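You operate a simulated robot arm through the tools that you are given. There is no shell and no other tool. Be economical: measure what you need, move in short steps, check, and stop when the job is done.

You are at the controls of a simulated robot arm. One attempt, no reset.

Task
Set the heat pump to the two figures on its door note.
Fine: hold MODE to begin; floor first, MODE, then water, MODE again to store them; leave AWAY off.
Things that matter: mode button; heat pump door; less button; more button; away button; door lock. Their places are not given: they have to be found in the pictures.

The check looks at the end state, three seconds after you hand in, the way a careful person would. Anything else that was tipped, shoved, dropped, spilled or broken makes it a failure.

Robot
A 6-joint arm with a two-finger parallel gripper, fixed in place. Base frame: the origin is at the foot of the arm, x ahead of it, y to its left, z up. Units: cm, degrees, N and s.
With the tool pointing down near the work surface it reaches from about 14 to 76 cm from the base axis. Its first joint turns from -166.0 to 166.0 degrees. Payload 3.91 kg.
The TCP is the grasp point between the finger pads, 3 cm short of the fingertips. In the tool frame z runs along the fingers and y along their closing line. Largest opening 11 cm; finger width 2, thickness 1; the body of the gripper, 4.8 by 11.2 cm, starts 5.5 cm behind the TCP.
Orientation is told as [roll, pitch, yaw] about the base's x, y, z axes, in that order, counted from this pose: with the fingers straight down and closing along the base's y, the tool's x points along the base's -x, its y along +y and its z along -z.

Tools
- The arm moves only by the tool arm_command. Its argument "steps" is a list that holds one entry, the list of rows, each a list of 7 numbers: the shift along the base's x, y, z in cm, then the turn, a rotation vector about the base's x, y, z in degrees, then the gripper command, from -1 (fully open) to 1 (shut), values between in proportion. In form: [[[dx, dy, dz, rx, ry, rz, jaw], ...]]. A call has 1 to 8 rows; each row shifts and turns the commanded pose from where the row before left it. A row lasts 0.2 s, in which the tool goes at most 5 cm and 8.6 degrees; a call with a longer step from one row to the next is refused whole, and so is a gripper value outside its range. Where a pose cannot be reached the arm comes as near as it can. A force on the tool above 90 N (or 10 N above the force at the start of the call, whichever is more), or a blocked arm, ends the call early, and 0.2 s more pass. The fingers move at their own pace (about 10.8 cm/s each) and stop on an object; they squeeze with about 27 N. The grip force told is the motor's: it shows also when the fingers shut on nothing. Time passes only in rows, and 0.2 s behind the last, so rows that do not move let the fingers close. It gives the time, the measured TCP pose, the force on the tool (base axes), the opening and the grip force at its end, in the units of the frame above (readings bear some noise).
- Cameras (640 x 400 px; columns grow to the right, rows downward): "scene" is fixed at [21.77, 50.04, 167.16]; the picture's right is [0.20, 0.98, 0.00], its down [0.85, -0.18, -0.49] and it looks along [-0.48, 0.10, -0.87] (base axes); focal length 332 px, centre (320, 200). "wrist" rides on the gripper at [-3.6, 0, -5.7] in the tool frame; the picture's right is [0.00, -1.00, 0.00], its down [0.97, 0.00, -0.24] and it looks along [0.24, 0.00, 0.97] (tool axes); focal length 218 px, centre (320, 200).
- camera(camera): a new picture of that camera. It takes no simulated time.
- lift_body(by): slides the trunk up (or, below 0, down) by that many cm; the arm rides with it, the base frame stays. It gives what a move gives, with no picture.
- pixel_to_xyz(camera, pixels): for up to 12 pixels [column, row] of the newest picture of that camera ("zoom" is the newest enlarged one), the place [x, y, z] in the base frame of the surface seen there, good to about 0.2 cm. It takes no simulated time.
- inspect(camera, box): a new picture of the part [left, top, right, bottom] of that camera's present view, enlarged. It takes no simulated time.
- close_job(): hands the job in; it is judged then, once.

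Keep the steps short. Do not move on a guess: measure, check each grasp and each placing, and mend mistakes. In all there are 80 turns and 34 pictures (those below and enlarged ones count). Leave the gripper open and the arm clear of the work at the hand-in unless told otherwise, and finish with a single line.

The tools are called after ">>>" by a JSON object that holds its "name" and its "arguments". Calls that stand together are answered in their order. arm_command: Moves the arm, as the interface text tells. Its arguments: {"type":"object","properties":{"steps":{"type":"array"}},"required":["steps"]} The other tools are called the same way: lift_body (by) slides the trunk up or down; camera (camera) takes a picture; pixel_to_xyz (camera, pixels) gives the place of the surface under pixels of a picture; inspect (camera, box) takes an enlarged picture of a part of a camera's view; close_job () hands the job in.

At the start:

```text
time_s: 0.0
position: [-4.3, 35.53, 128.34]
tcp_rot: [0.0, -0.1, 0.1]
force: [-0.7, -0.4, 0.3]
grip_width: 10.97
grasp_force: 0.0
trunk travel left (down, up): [-45.0, 9.0]
```

scene: 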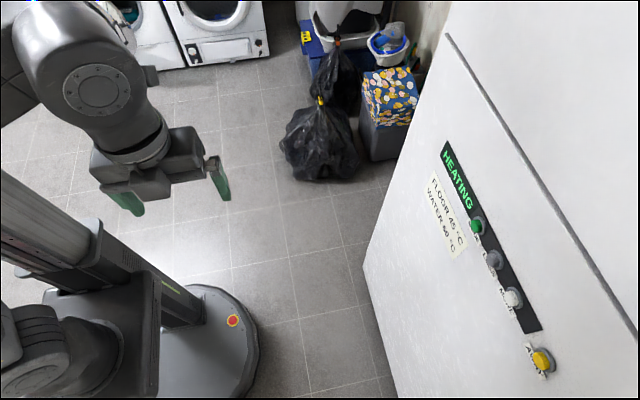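
wrist: 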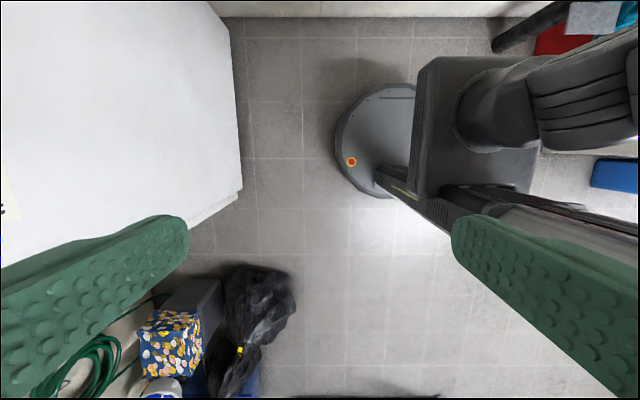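

I see a white heat pump door on the right with a note (about 447,215), and buttons at (476,226), (494,260), (512,298), (541,360). I'll enlarge that area to read it.

>>> {"name": "inspect", "arguments": {"camera": "scene", "box": [410, 130, 570, 230]}}

>>> {"name": "inspect", "arguments": {"camera": "scene", "box": [420, 200, 600, 390]}}

>>> {"name": "pixel_to_xyz", "arguments": {"camera": "scene", "pixels": [[478, 226], [496, 260], [514, 298], [543, 361], [430, 250], [560, 250], [500, 130], [400, 250], [470, 340], [446, 150], [540, 325], [600, 330]]}}

```text
4.00 times, centred on (490, 180) of scene
```

zoom: 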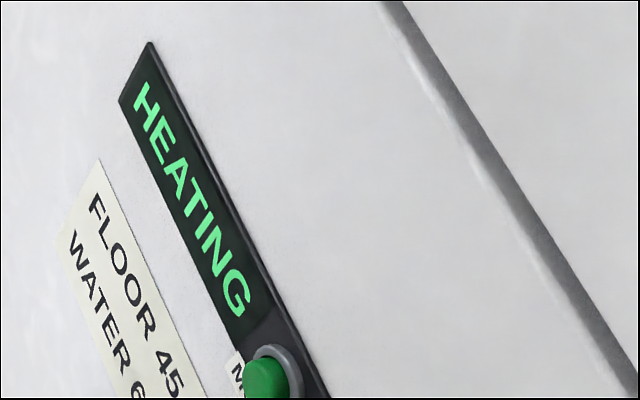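

```text
2.11 times, centred on (510, 295) of scene
```

zoom: 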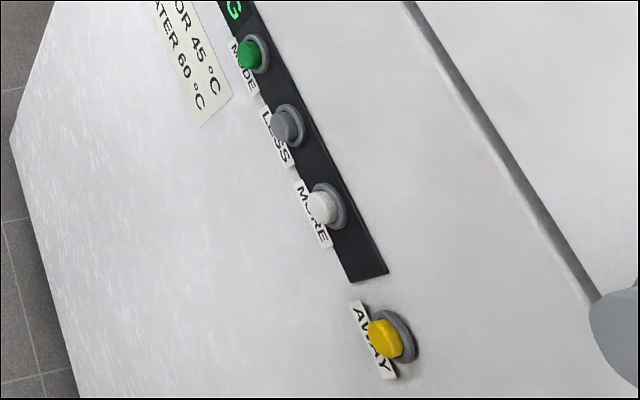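

```text
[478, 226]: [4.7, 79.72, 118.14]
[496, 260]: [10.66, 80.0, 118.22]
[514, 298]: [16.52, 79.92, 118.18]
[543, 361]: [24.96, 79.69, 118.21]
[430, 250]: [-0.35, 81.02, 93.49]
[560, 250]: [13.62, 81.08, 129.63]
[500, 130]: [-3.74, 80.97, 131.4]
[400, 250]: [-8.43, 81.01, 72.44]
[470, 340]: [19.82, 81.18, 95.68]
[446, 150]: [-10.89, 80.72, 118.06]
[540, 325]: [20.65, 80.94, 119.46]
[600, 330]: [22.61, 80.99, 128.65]
```

The note reads FLOOR 45 °C and WATER 60 °C. The buttons face -y at z≈118.2: MODE x≈4.7, LESS x≈10.7, MORE x≈16.5, AWAY x≈25. I'll shut the gripper and turn the tool to point along +y, moving gradually towards the door but well short of it.

>>> {"name": "arm_command", "arguments": {"steps": [[[0, 2, 0, 8.5, 0, 0, 1], [0, 2, 0, 8.5, 0, 0, 1], [0, 2, 0, 8.5, 0, 0, 1], [0, 2, 0, 8.5, 0, 0, 1], [0, 2, 0, 8.5, 0, 0, 1], [0, 2, 0, 8.5, 0, 0, 1]]]}}

```text
time_s: 1.4
position: [-4.39, 47.38, 128.33]
tcp_rot: [51.1, 0.0, 0.0]
force: [0.6, -0.1, 0.1]
grip_width: 0.0
grasp_force: 26.5
trunk travel left (down, up): [-45.0, 9.0]
```

Good; I'll finish the turn to 90° and bring the tool in front of MODE, tips about 10 cm off the door.

>>> {"name": "arm_command", "arguments": {"steps": [[[1.5, 3, -1.7, 8, 0, 0, 1], [1.5, 3, -1.7, 8, 0, 0, 1], [1.5, 3, -1.7, 8, 0, 0, 1], [1.5, 3, -1.7, 8, 0, 0, 1], [1.5, 2.5, -1.7, 6.9, 0, 0, 1], [1.5, 2, -1.6, 0, 0, 0, 1], [0, 0, 0, 0, 0, 0, 1]]]}}

>>> {"name": "camera", "arguments": {"camera": "scene"}}

>>> {"name": "camera", "arguments": {"camera": "wrist"}}

```text
time_s: 3.0
position: [3.98, 60.46, 131.93]
tcp_rot: [73.6, -0.2, 0.7]
force: [0.3, 0.7, -0.7]
grip_width: 0.0
grasp_force: 26.9
out of reach, approached as far as the arm can: row 2, 3, 4, 5, 6
trunk travel left (down, up): [-45.0, 9.0]
```

```text
29 pictures are left
```

scene: 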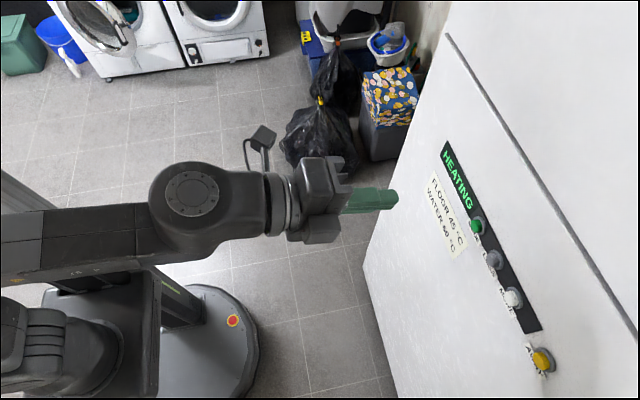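

```text
28 pictures are left
```

wrist: 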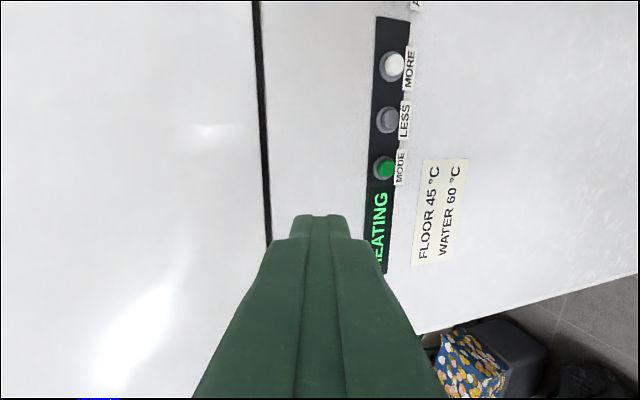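

The arm ran short of reach at z 132. I'll lower the trunk 13 cm (the tool is clear of the door) to bring it to button height.

>>> {"name": "lift_body", "arguments": {"by": -13}}

>>> {"name": "arm_command", "arguments": {"steps": [[[0, 0, 0, 5, 0, 0, 1], [0, 0, 0, 5, 0, 0, 1], [0, 0, 0, 5, 0, 0, 1], [0, 0, 0, 0, 0, 0, 1]]]}}

```text
time_s: 4.6
position: [3.98, 60.45, 118.96]
tcp_rot: [73.5, -0.2, 0.6]
force: [0.2, 0.9, 0.1]
grip_width: 0.0
grasp_force: 26.6
trunk travel left (down, up): [-32.0, 22.0]
```

```text
time_s: 5.6
position: [3.97, 60.45, 118.86]
tcp_rot: [73.5, -0.1, 0.7]
force: [-0.1, -0.6, -0.1]
grip_width: 0.0
grasp_force: 26.6
out of reach, approached as far as the arm can: row 1, 2, 3
trunk travel left (down, up): [-32.0, 22.0]
```

The tool stops at about 73.5°, likely a wrist limit. Lowering the trunk and raising the arm against it should ease this.

>>> {"name": "lift_body", "arguments": {"by": -10}}

>>> {"name": "arm_command", "arguments": {"steps": [[[0, 0, 3.3, 0, 0, 0, 1], [0, 0, 3.3, 0, 0, 0, 1], [0, 0, 3.3, 5.5, 0, 0, 1], [0, 0, 0, 5.5, 0, 0, 1], [0, 0, 0, 5.5, 0, 0, 1], [0, 0, 0, 0, 0, 0, 1]]]}}

```text
time_s: 6.9
position: [3.93, 60.49, 109.11]
tcp_rot: [73.5, -0.1, 0.6]
force: [0.9, 0.2, -0.6]
grip_width: 0.02
grasp_force: 26.9
trunk travel left (down, up): [-22.0, 32.0]
```

```text
time_s: 8.3
position: [4.53, 60.68, 121.56]
tcp_rot: [86.5, -0.4, 0.7]
force: [-0.2, -0.2, -0.6]
grip_width: 0.0
grasp_force: 27.0
out of reach, approached as far as the arm can: row 4, 5
trunk travel left (down, up): [-22.0, 32.0]
```

Better: 86.5°. Once more, a bit lower, then finish levelling.

>>> {"name": "lift_body", "arguments": {"by": -9}}

>>> {"name": "arm_command", "arguments": {"steps": [[[0, 0, 3, 0, 0, 0, 1], [0, 0, 3, 3.5, 0, 0, 1], [0, 0, 0, 0, 0, 0, 1], [0, 0, 0, 0, 0, 0, 1]]]}}

```text
time_s: 9.6
position: [4.5, 60.69, 112.74]
tcp_rot: [86.5, -0.3, 0.6]
force: [0.2, -0.6, 0.3]
grip_width: 0.0
grasp_force: 27.0
trunk travel left (down, up): [-13.0, 41.0]
```

```text
time_s: 10.6
position: [4.53, 60.89, 118.56]
tcp_rot: [89.9, -0.3, 0.6]
force: [1.0, 0.3, -0.4]
grip_width: 0.0
grasp_force: 26.8
trunk travel left (down, up): [-13.0, 41.0]
```

Level now, z 118.56, in line with MODE. I'll move forward until the tips are about 2 cm short of the button and look.

>>> {"name": "arm_command", "arguments": {"steps": [[[0.2, 4.5, -0.3, 0, 0, -0.6, 1], [0, 4.5, 0, 0, 0, 0, 1], [0, 4, 0, 0, 0, 0, 1], [0, 1, 0, 0, 0, 0, 1], [0, 0, 0, 0, 0, 0, 1]]]}}

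>>> {"name": "camera", "arguments": {"camera": "scene"}}

>>> {"name": "camera", "arguments": {"camera": "wrist"}}

```text
time_s: 11.8
position: [4.78, 74.74, 118.2]
tcp_rot: [89.9, -0.5, 0.1]
force: [0.1, -0.3, 0.1]
grip_width: 0.01
grasp_force: 26.7
trunk travel left (down, up): [-13.0, 41.0]
```

```text
27 pictures are left
```

scene: 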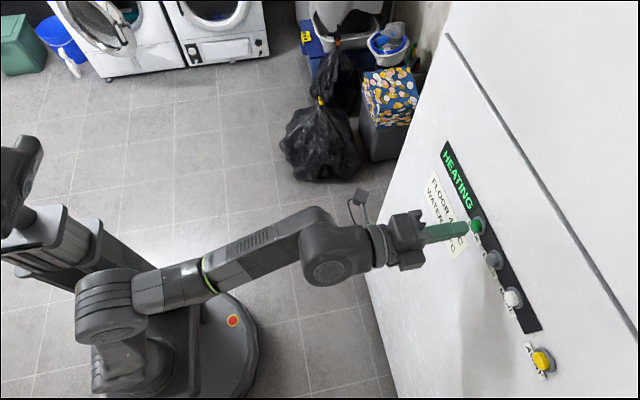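

```text
26 pictures are left
```

wrist: 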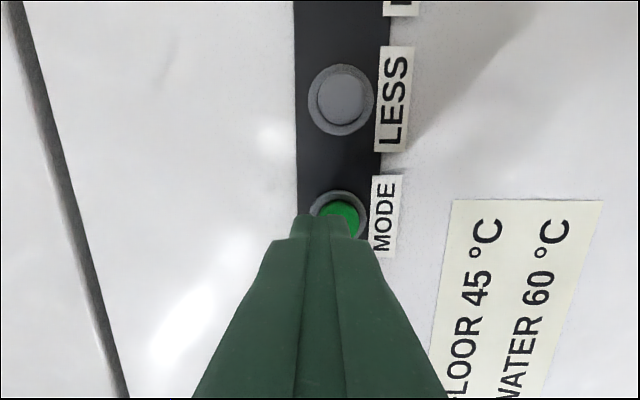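

The wrist view shows the button centre slightly lower (right, column ~340) than the tip. I'll measure with the wrist picture.

>>> {"name": "pixel_to_xyz", "arguments": {"camera": "wrist", "pixels": [[342, 95], [342, 66], [342, 124], [318, 95], [366, 95], [342, 208], [357, 212], [338, 140], [310, 95]]}}

```text
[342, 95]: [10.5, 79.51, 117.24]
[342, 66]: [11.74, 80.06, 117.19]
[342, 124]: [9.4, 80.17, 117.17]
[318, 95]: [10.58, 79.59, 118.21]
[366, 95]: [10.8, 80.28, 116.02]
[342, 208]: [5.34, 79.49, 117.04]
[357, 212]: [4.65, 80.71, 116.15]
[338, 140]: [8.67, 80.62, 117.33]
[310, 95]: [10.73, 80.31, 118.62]
```

Button centres are at z≈117.3, faces at y≈79.5. I'll lower 0.9, then creep up to the face in small steps and watch the force.

>>> {"name": "arm_command", "arguments": {"steps": [[[-0.1, 0, -0.9, 0, 0, 0, 1], [0, 0, 0, 0, 0, 0, 1], [0, 1.3, 0, 0, 0, 0, 1], [0, 0, 0, 0, 0, 0, 1]]]}}

>>> {"name": "arm_command", "arguments": {"steps": [[[0, 0.3, 0, 0, 0, 0, 1], [0, 0.3, 0, 0, 0, 0, 1], [0, 0.2, 0, 0, 0, 0, 1], [0, 0, 0, 0, 0, 0, 1], [0, 0, 0, 0, 0, 0, 1], [0, 0, 0, 0, 0, 0, 1]]]}}

>>> {"name": "inspect", "arguments": {"camera": "scene", "box": [410, 130, 570, 230]}}

```text
time_s: 12.8
position: [4.56, 76.06, 117.31]
tcp_rot: [89.9, -0.3, 0.0]
force: [-0.3, 0.5, 0.6]
grip_width: 0.0
grasp_force: 26.8
trunk travel left (down, up): [-13.0, 41.0]
```

```text
time_s: 14.2
position: [4.5, 76.78, 117.47]
tcp_rot: [89.9, -0.4, 0.1]
force: [0.2, -2.3, -1.6]
grip_width: 0.0
grasp_force: 27.1
trunk travel left (down, up): [-13.0, 41.0]
```

```text
4.00 times, centred on (490, 180) of scene
```

zoom: 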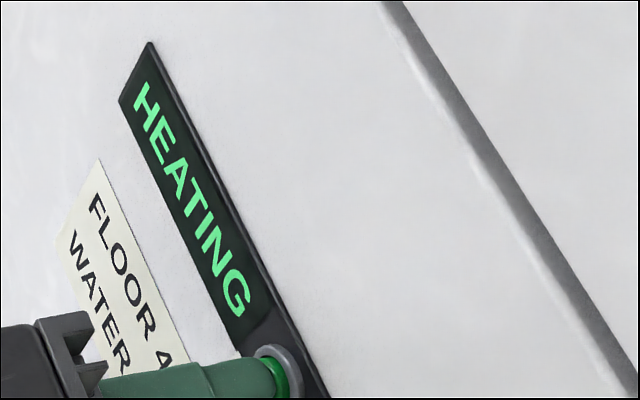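

Contact with 2.3 N, display unchanged. I'll press a little further and hold.

>>> {"name": "arm_command", "arguments": {"steps": [[[0, 0.2, 0, 0, 0, 0, 1], [0, 0, 0, 0, 0, 0, 1], [0, 0, 0, 0, 0, 0, 1], [0, 0, 0, 0, 0, 0, 1]]]}}

>>> {"name": "inspect", "arguments": {"camera": "scene", "box": [410, 130, 570, 230]}}

```text
time_s: 15.2
position: [4.57, 77.03, 117.49]
tcp_rot: [89.9, -0.3, 0.1]
force: [-0.5, -3.5, -1.5]
grip_width: 0.0
grasp_force: 27.3
trunk travel left (down, up): [-13.0, 41.0]
```

```text
4.00 times, centred on (490, 180) of scene
```

zoom: 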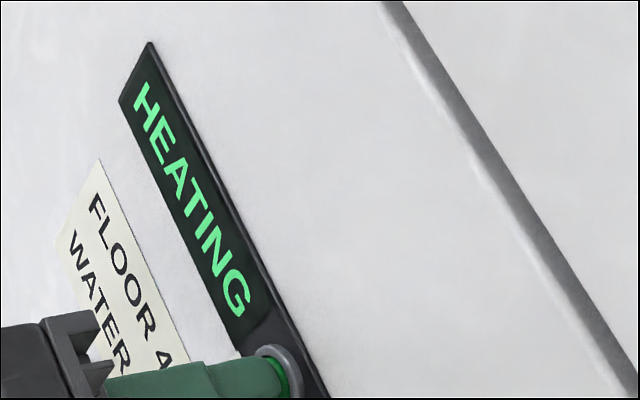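

Still "HEATING"; force 3.5 N. Press 0.25 cm more and hold about 1.4 s.

>>> {"name": "arm_command", "arguments": {"steps": [[[0, 0.25, 0, 0, 0, 0, 1], [0, 0, 0, 0, 0, 0, 1], [0, 0, 0, 0, 0, 0, 1], [0, 0, 0, 0, 0, 0, 1], [0, 0, 0, 0, 0, 0, 1], [0, 0, 0, 0, 0, 0, 1]]]}}

>>> {"name": "inspect", "arguments": {"camera": "scene", "box": [410, 130, 570, 230]}}

```text
time_s: 16.6
position: [4.54, 77.17, 117.6]
tcp_rot: [90.1, -0.4, 0.0]
force: [0.1, -17.5, -8.5]
grip_width: 0.0
grasp_force: 27.1
trunk travel left (down, up): [-13.0, 41.0]
```

```text
4.00 times, centred on (490, 180) of scene
```

zoom: 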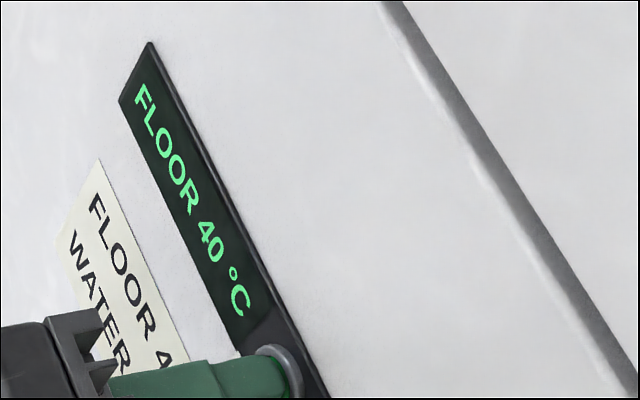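

Display shows "FLOOR 40 °C" — set mode begun. Button bottoms at TCP y≈77.15. Back off 2.3 cm and move over to MORE (x≈16.5).

>>> {"name": "arm_command", "arguments": {"steps": [[[0, -2.3, 0, 0, 0, 0, 1], [4, 0, 0, 0, 0, 0, 1], [4, 0, 0, 0, 0, 0, 1], [3.9, 0, 0, 0, 0, 0, 1], [0, 0, 0, 0, 0, 0, 1]]]}}

>>> {"name": "camera", "arguments": {"camera": "wrist"}}

>>> {"name": "pixel_to_xyz", "arguments": {"camera": "wrist", "pixels": [[338, 208], [338, 200], [345, 205], [355, 200], [340, 190]]}}

```text
time_s: 17.8
position: [16.31, 74.77, 117.49]
tcp_rot: [89.9, -0.4, 0.0]
force: [0.7, 0.0, 0.6]
grip_width: 0.0
grasp_force: 27.1
trunk travel left (down, up): [-13.0, 41.0]
```

```text
22 pictures are left
```

wrist: 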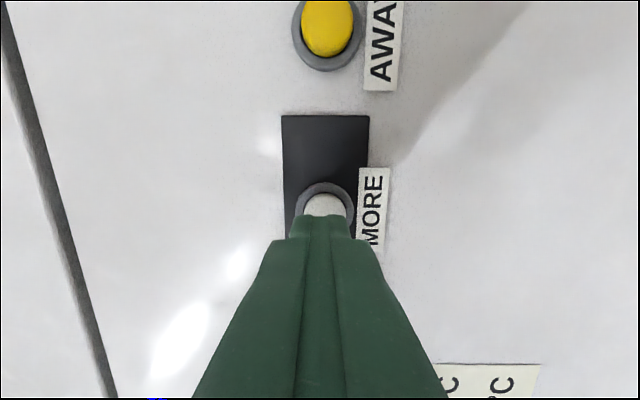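

```text
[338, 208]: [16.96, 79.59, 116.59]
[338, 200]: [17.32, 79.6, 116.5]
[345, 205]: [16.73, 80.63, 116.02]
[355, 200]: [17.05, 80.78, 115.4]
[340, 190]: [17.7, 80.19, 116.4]
```

Aligned with MORE (ring centre col ~325). One short press: in to y≈77.2 and out, then read the display.

>>> {"name": "arm_command", "arguments": {"steps": [[[0.15, 1.6, -0.1, 0, 0, 0, 1], [0, 0.85, 0, 0, 0, 0, 1], [0, 0, 0, 0, 0, 0, 1], [0, -1.5, 0, 0, 0, 0, 1], [0, 0, 0, 0, 0, 0, 1]]]}}

>>> {"name": "inspect", "arguments": {"camera": "scene", "box": [410, 130, 570, 230]}}

```text
time_s: 19.0
position: [16.45, 76.05, 117.26]
tcp_rot: [89.9, -0.3, 0.0]
force: [0.3, -0.3, -0.9]
grip_width: 0.0
grasp_force: 27.3
trunk travel left (down, up): [-13.0, 41.0]
```

```text
4.00 times, centred on (490, 180) of scene
```

zoom: 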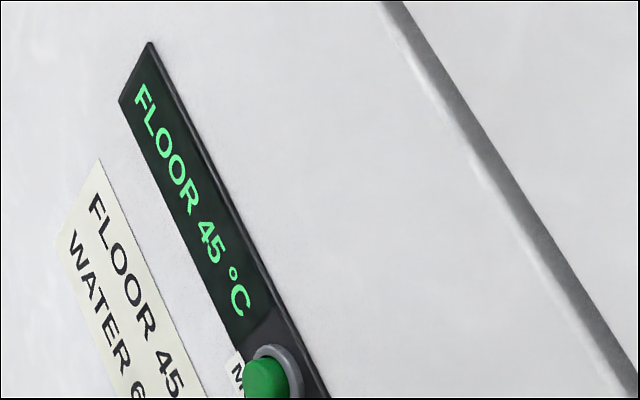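

FLOOR 45 °C after one press (step 5). Now back off, go to MODE and press it briefly.

>>> {"name": "arm_command", "arguments": {"steps": [[[0, -1, 0, 0, 0, 0, 1], [-4, 0, 0, 0, 0, 0, 1], [-4, 0, 0, 0, 0, 0, 1], [-3.9, 0, 0, 0, 0, 0, 1], [0, 1.6, 0, 0, 0, 0, 1], [0, 0.85, 0, 0, 0, 0, 1], [0, 0, 0, 0, 0, 0, 1], [0, -2.4, 0, 0, 0, 0, 1]]]}}

>>> {"name": "inspect", "arguments": {"camera": "scene", "box": [410, 130, 570, 230]}}

```text
time_s: 20.8
position: [4.61, 75.11, 117.32]
tcp_rot: [90.0, -0.4, 0.2]
force: [0.0, 0.3, -0.4]
grip_width: 0.0
grasp_force: 27.0
trunk travel left (down, up): [-13.0, 41.0]
```

```text
4.00 times, centred on (490, 180) of scene
```

zoom: 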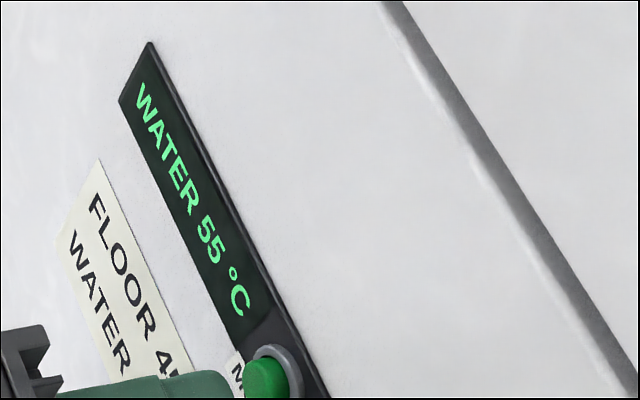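

WATER 55 °C is shown. Back to MORE for one press (expected to give 60).

>>> {"name": "arm_command", "arguments": {"steps": [[[4, -0.1, 0, 0, 0, 0, 1], [4, 0, 0, 0, 0, 0, 1], [3.9, 0, 0, 0, 0, 0, 1], [0, 1.6, 0, 0, 0, 0, 1], [0, 0.9, 0, 0, 0, 0, 1], [0, 0, 0, 0, 0, 0, 1], [0, -2.4, 0, 0, 0, 0, 1]]]}}

>>> {"name": "inspect", "arguments": {"camera": "scene", "box": [410, 130, 570, 230]}}

```text
time_s: 22.4
position: [16.61, 75.17, 117.44]
tcp_rot: [90.0, -0.4, 0.1]
force: [-0.2, 0.5, -1.3]
grip_width: 0.0
grasp_force: 27.3
trunk travel left (down, up): [-13.0, 41.0]
```

```text
4.00 times, centred on (490, 180) of scene
```

zoom: 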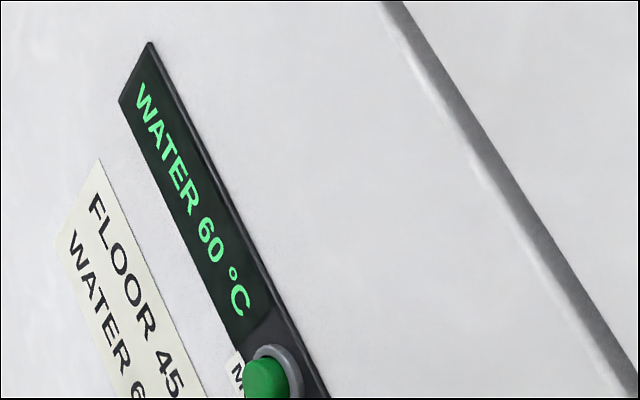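

WATER 60 °C. Now MODE once more to store.

>>> {"name": "arm_command", "arguments": {"steps": [[[-4, -0.1, 0, 0, 0, 0, 1], [-4, 0, 0, 0, 0, 0, 1], [-3.9, 0, 0, 0, 0, 0, 1], [0, 1.6, 0, 0, 0, 0, 1], [0, 0.95, 0, 0, 0, 0, 1], [0, 0, 0, 0, 0, 0, 1], [0, -2.4, 0, 0, 0, 0, 1]]]}}

>>> {"name": "inspect", "arguments": {"camera": "scene", "box": [410, 130, 570, 230]}}

```text
time_s: 24.0
position: [4.58, 75.13, 117.35]
tcp_rot: [89.8, -0.3, 0.1]
force: [0.2, 1.0, -0.6]
grip_width: 0.0
grasp_force: 27.3
trunk travel left (down, up): [-13.0, 41.0]
```

```text
4.00 times, centred on (490, 180) of scene
```

zoom: 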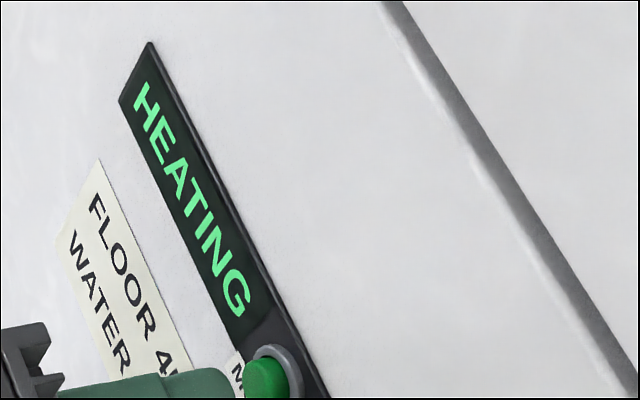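

Back to HEATING, so the values are stored. I'll retreat from the door, open the gripper, and take a final look.

>>> {"name": "arm_command", "arguments": {"steps": [[[0, -4, 0, 0, 0, 0, 1], [0, -4, 0, 0, 0, 0, 1], [0, -4, 0, 0, 0, 0, 1], [0, -3, 0, 0, 0, 0, -1], [0, 0, 0, 0, 0, 0, -1], [0, 0, 0, 0, 0, 0, -1], [0, 0, 0, 0, 0, 0, -1]]]}}

>>> {"name": "camera", "arguments": {"camera": "scene"}}

>>> {"name": "inspect", "arguments": {"camera": "scene", "box": [420, 200, 600, 390]}}

```text
time_s: 25.6
position: [4.5, 60.1, 117.36]
tcp_rot: [89.8, -0.3, 0.1]
force: [-0.3, 0.7, -0.3]
grip_width: 11.01
grasp_force: 0.1
trunk travel left (down, up): [-13.0, 41.0]
```

```text
17 pictures are left
```

scene: 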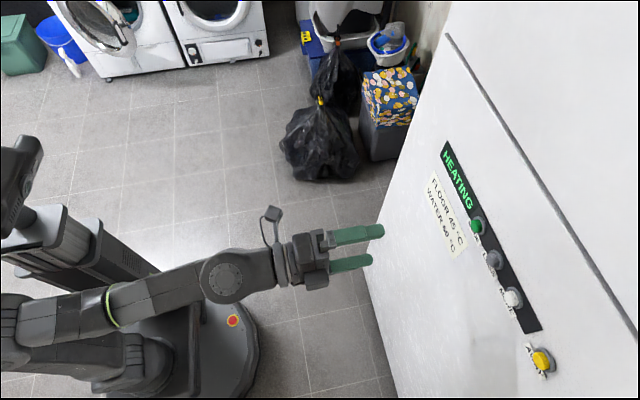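

```text
2.11 times, centred on (510, 295) of scene
```

zoom: 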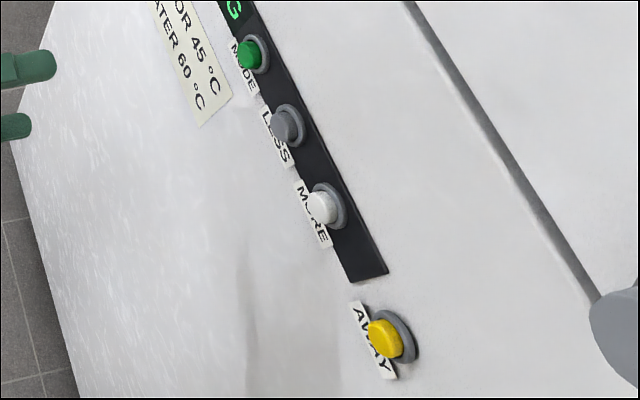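

The display reads HEATING, AWAY looks the same as at the start, the arm is clear and the gripper is open. I'm handing in.

>>> {"name": "close_job", "arguments": {}}

```text
The job is handed in.
```

The heat pump is set to floor 45 °C and water 60 °C and both are stored (the display went back to HEATING); AWAY was not touched.
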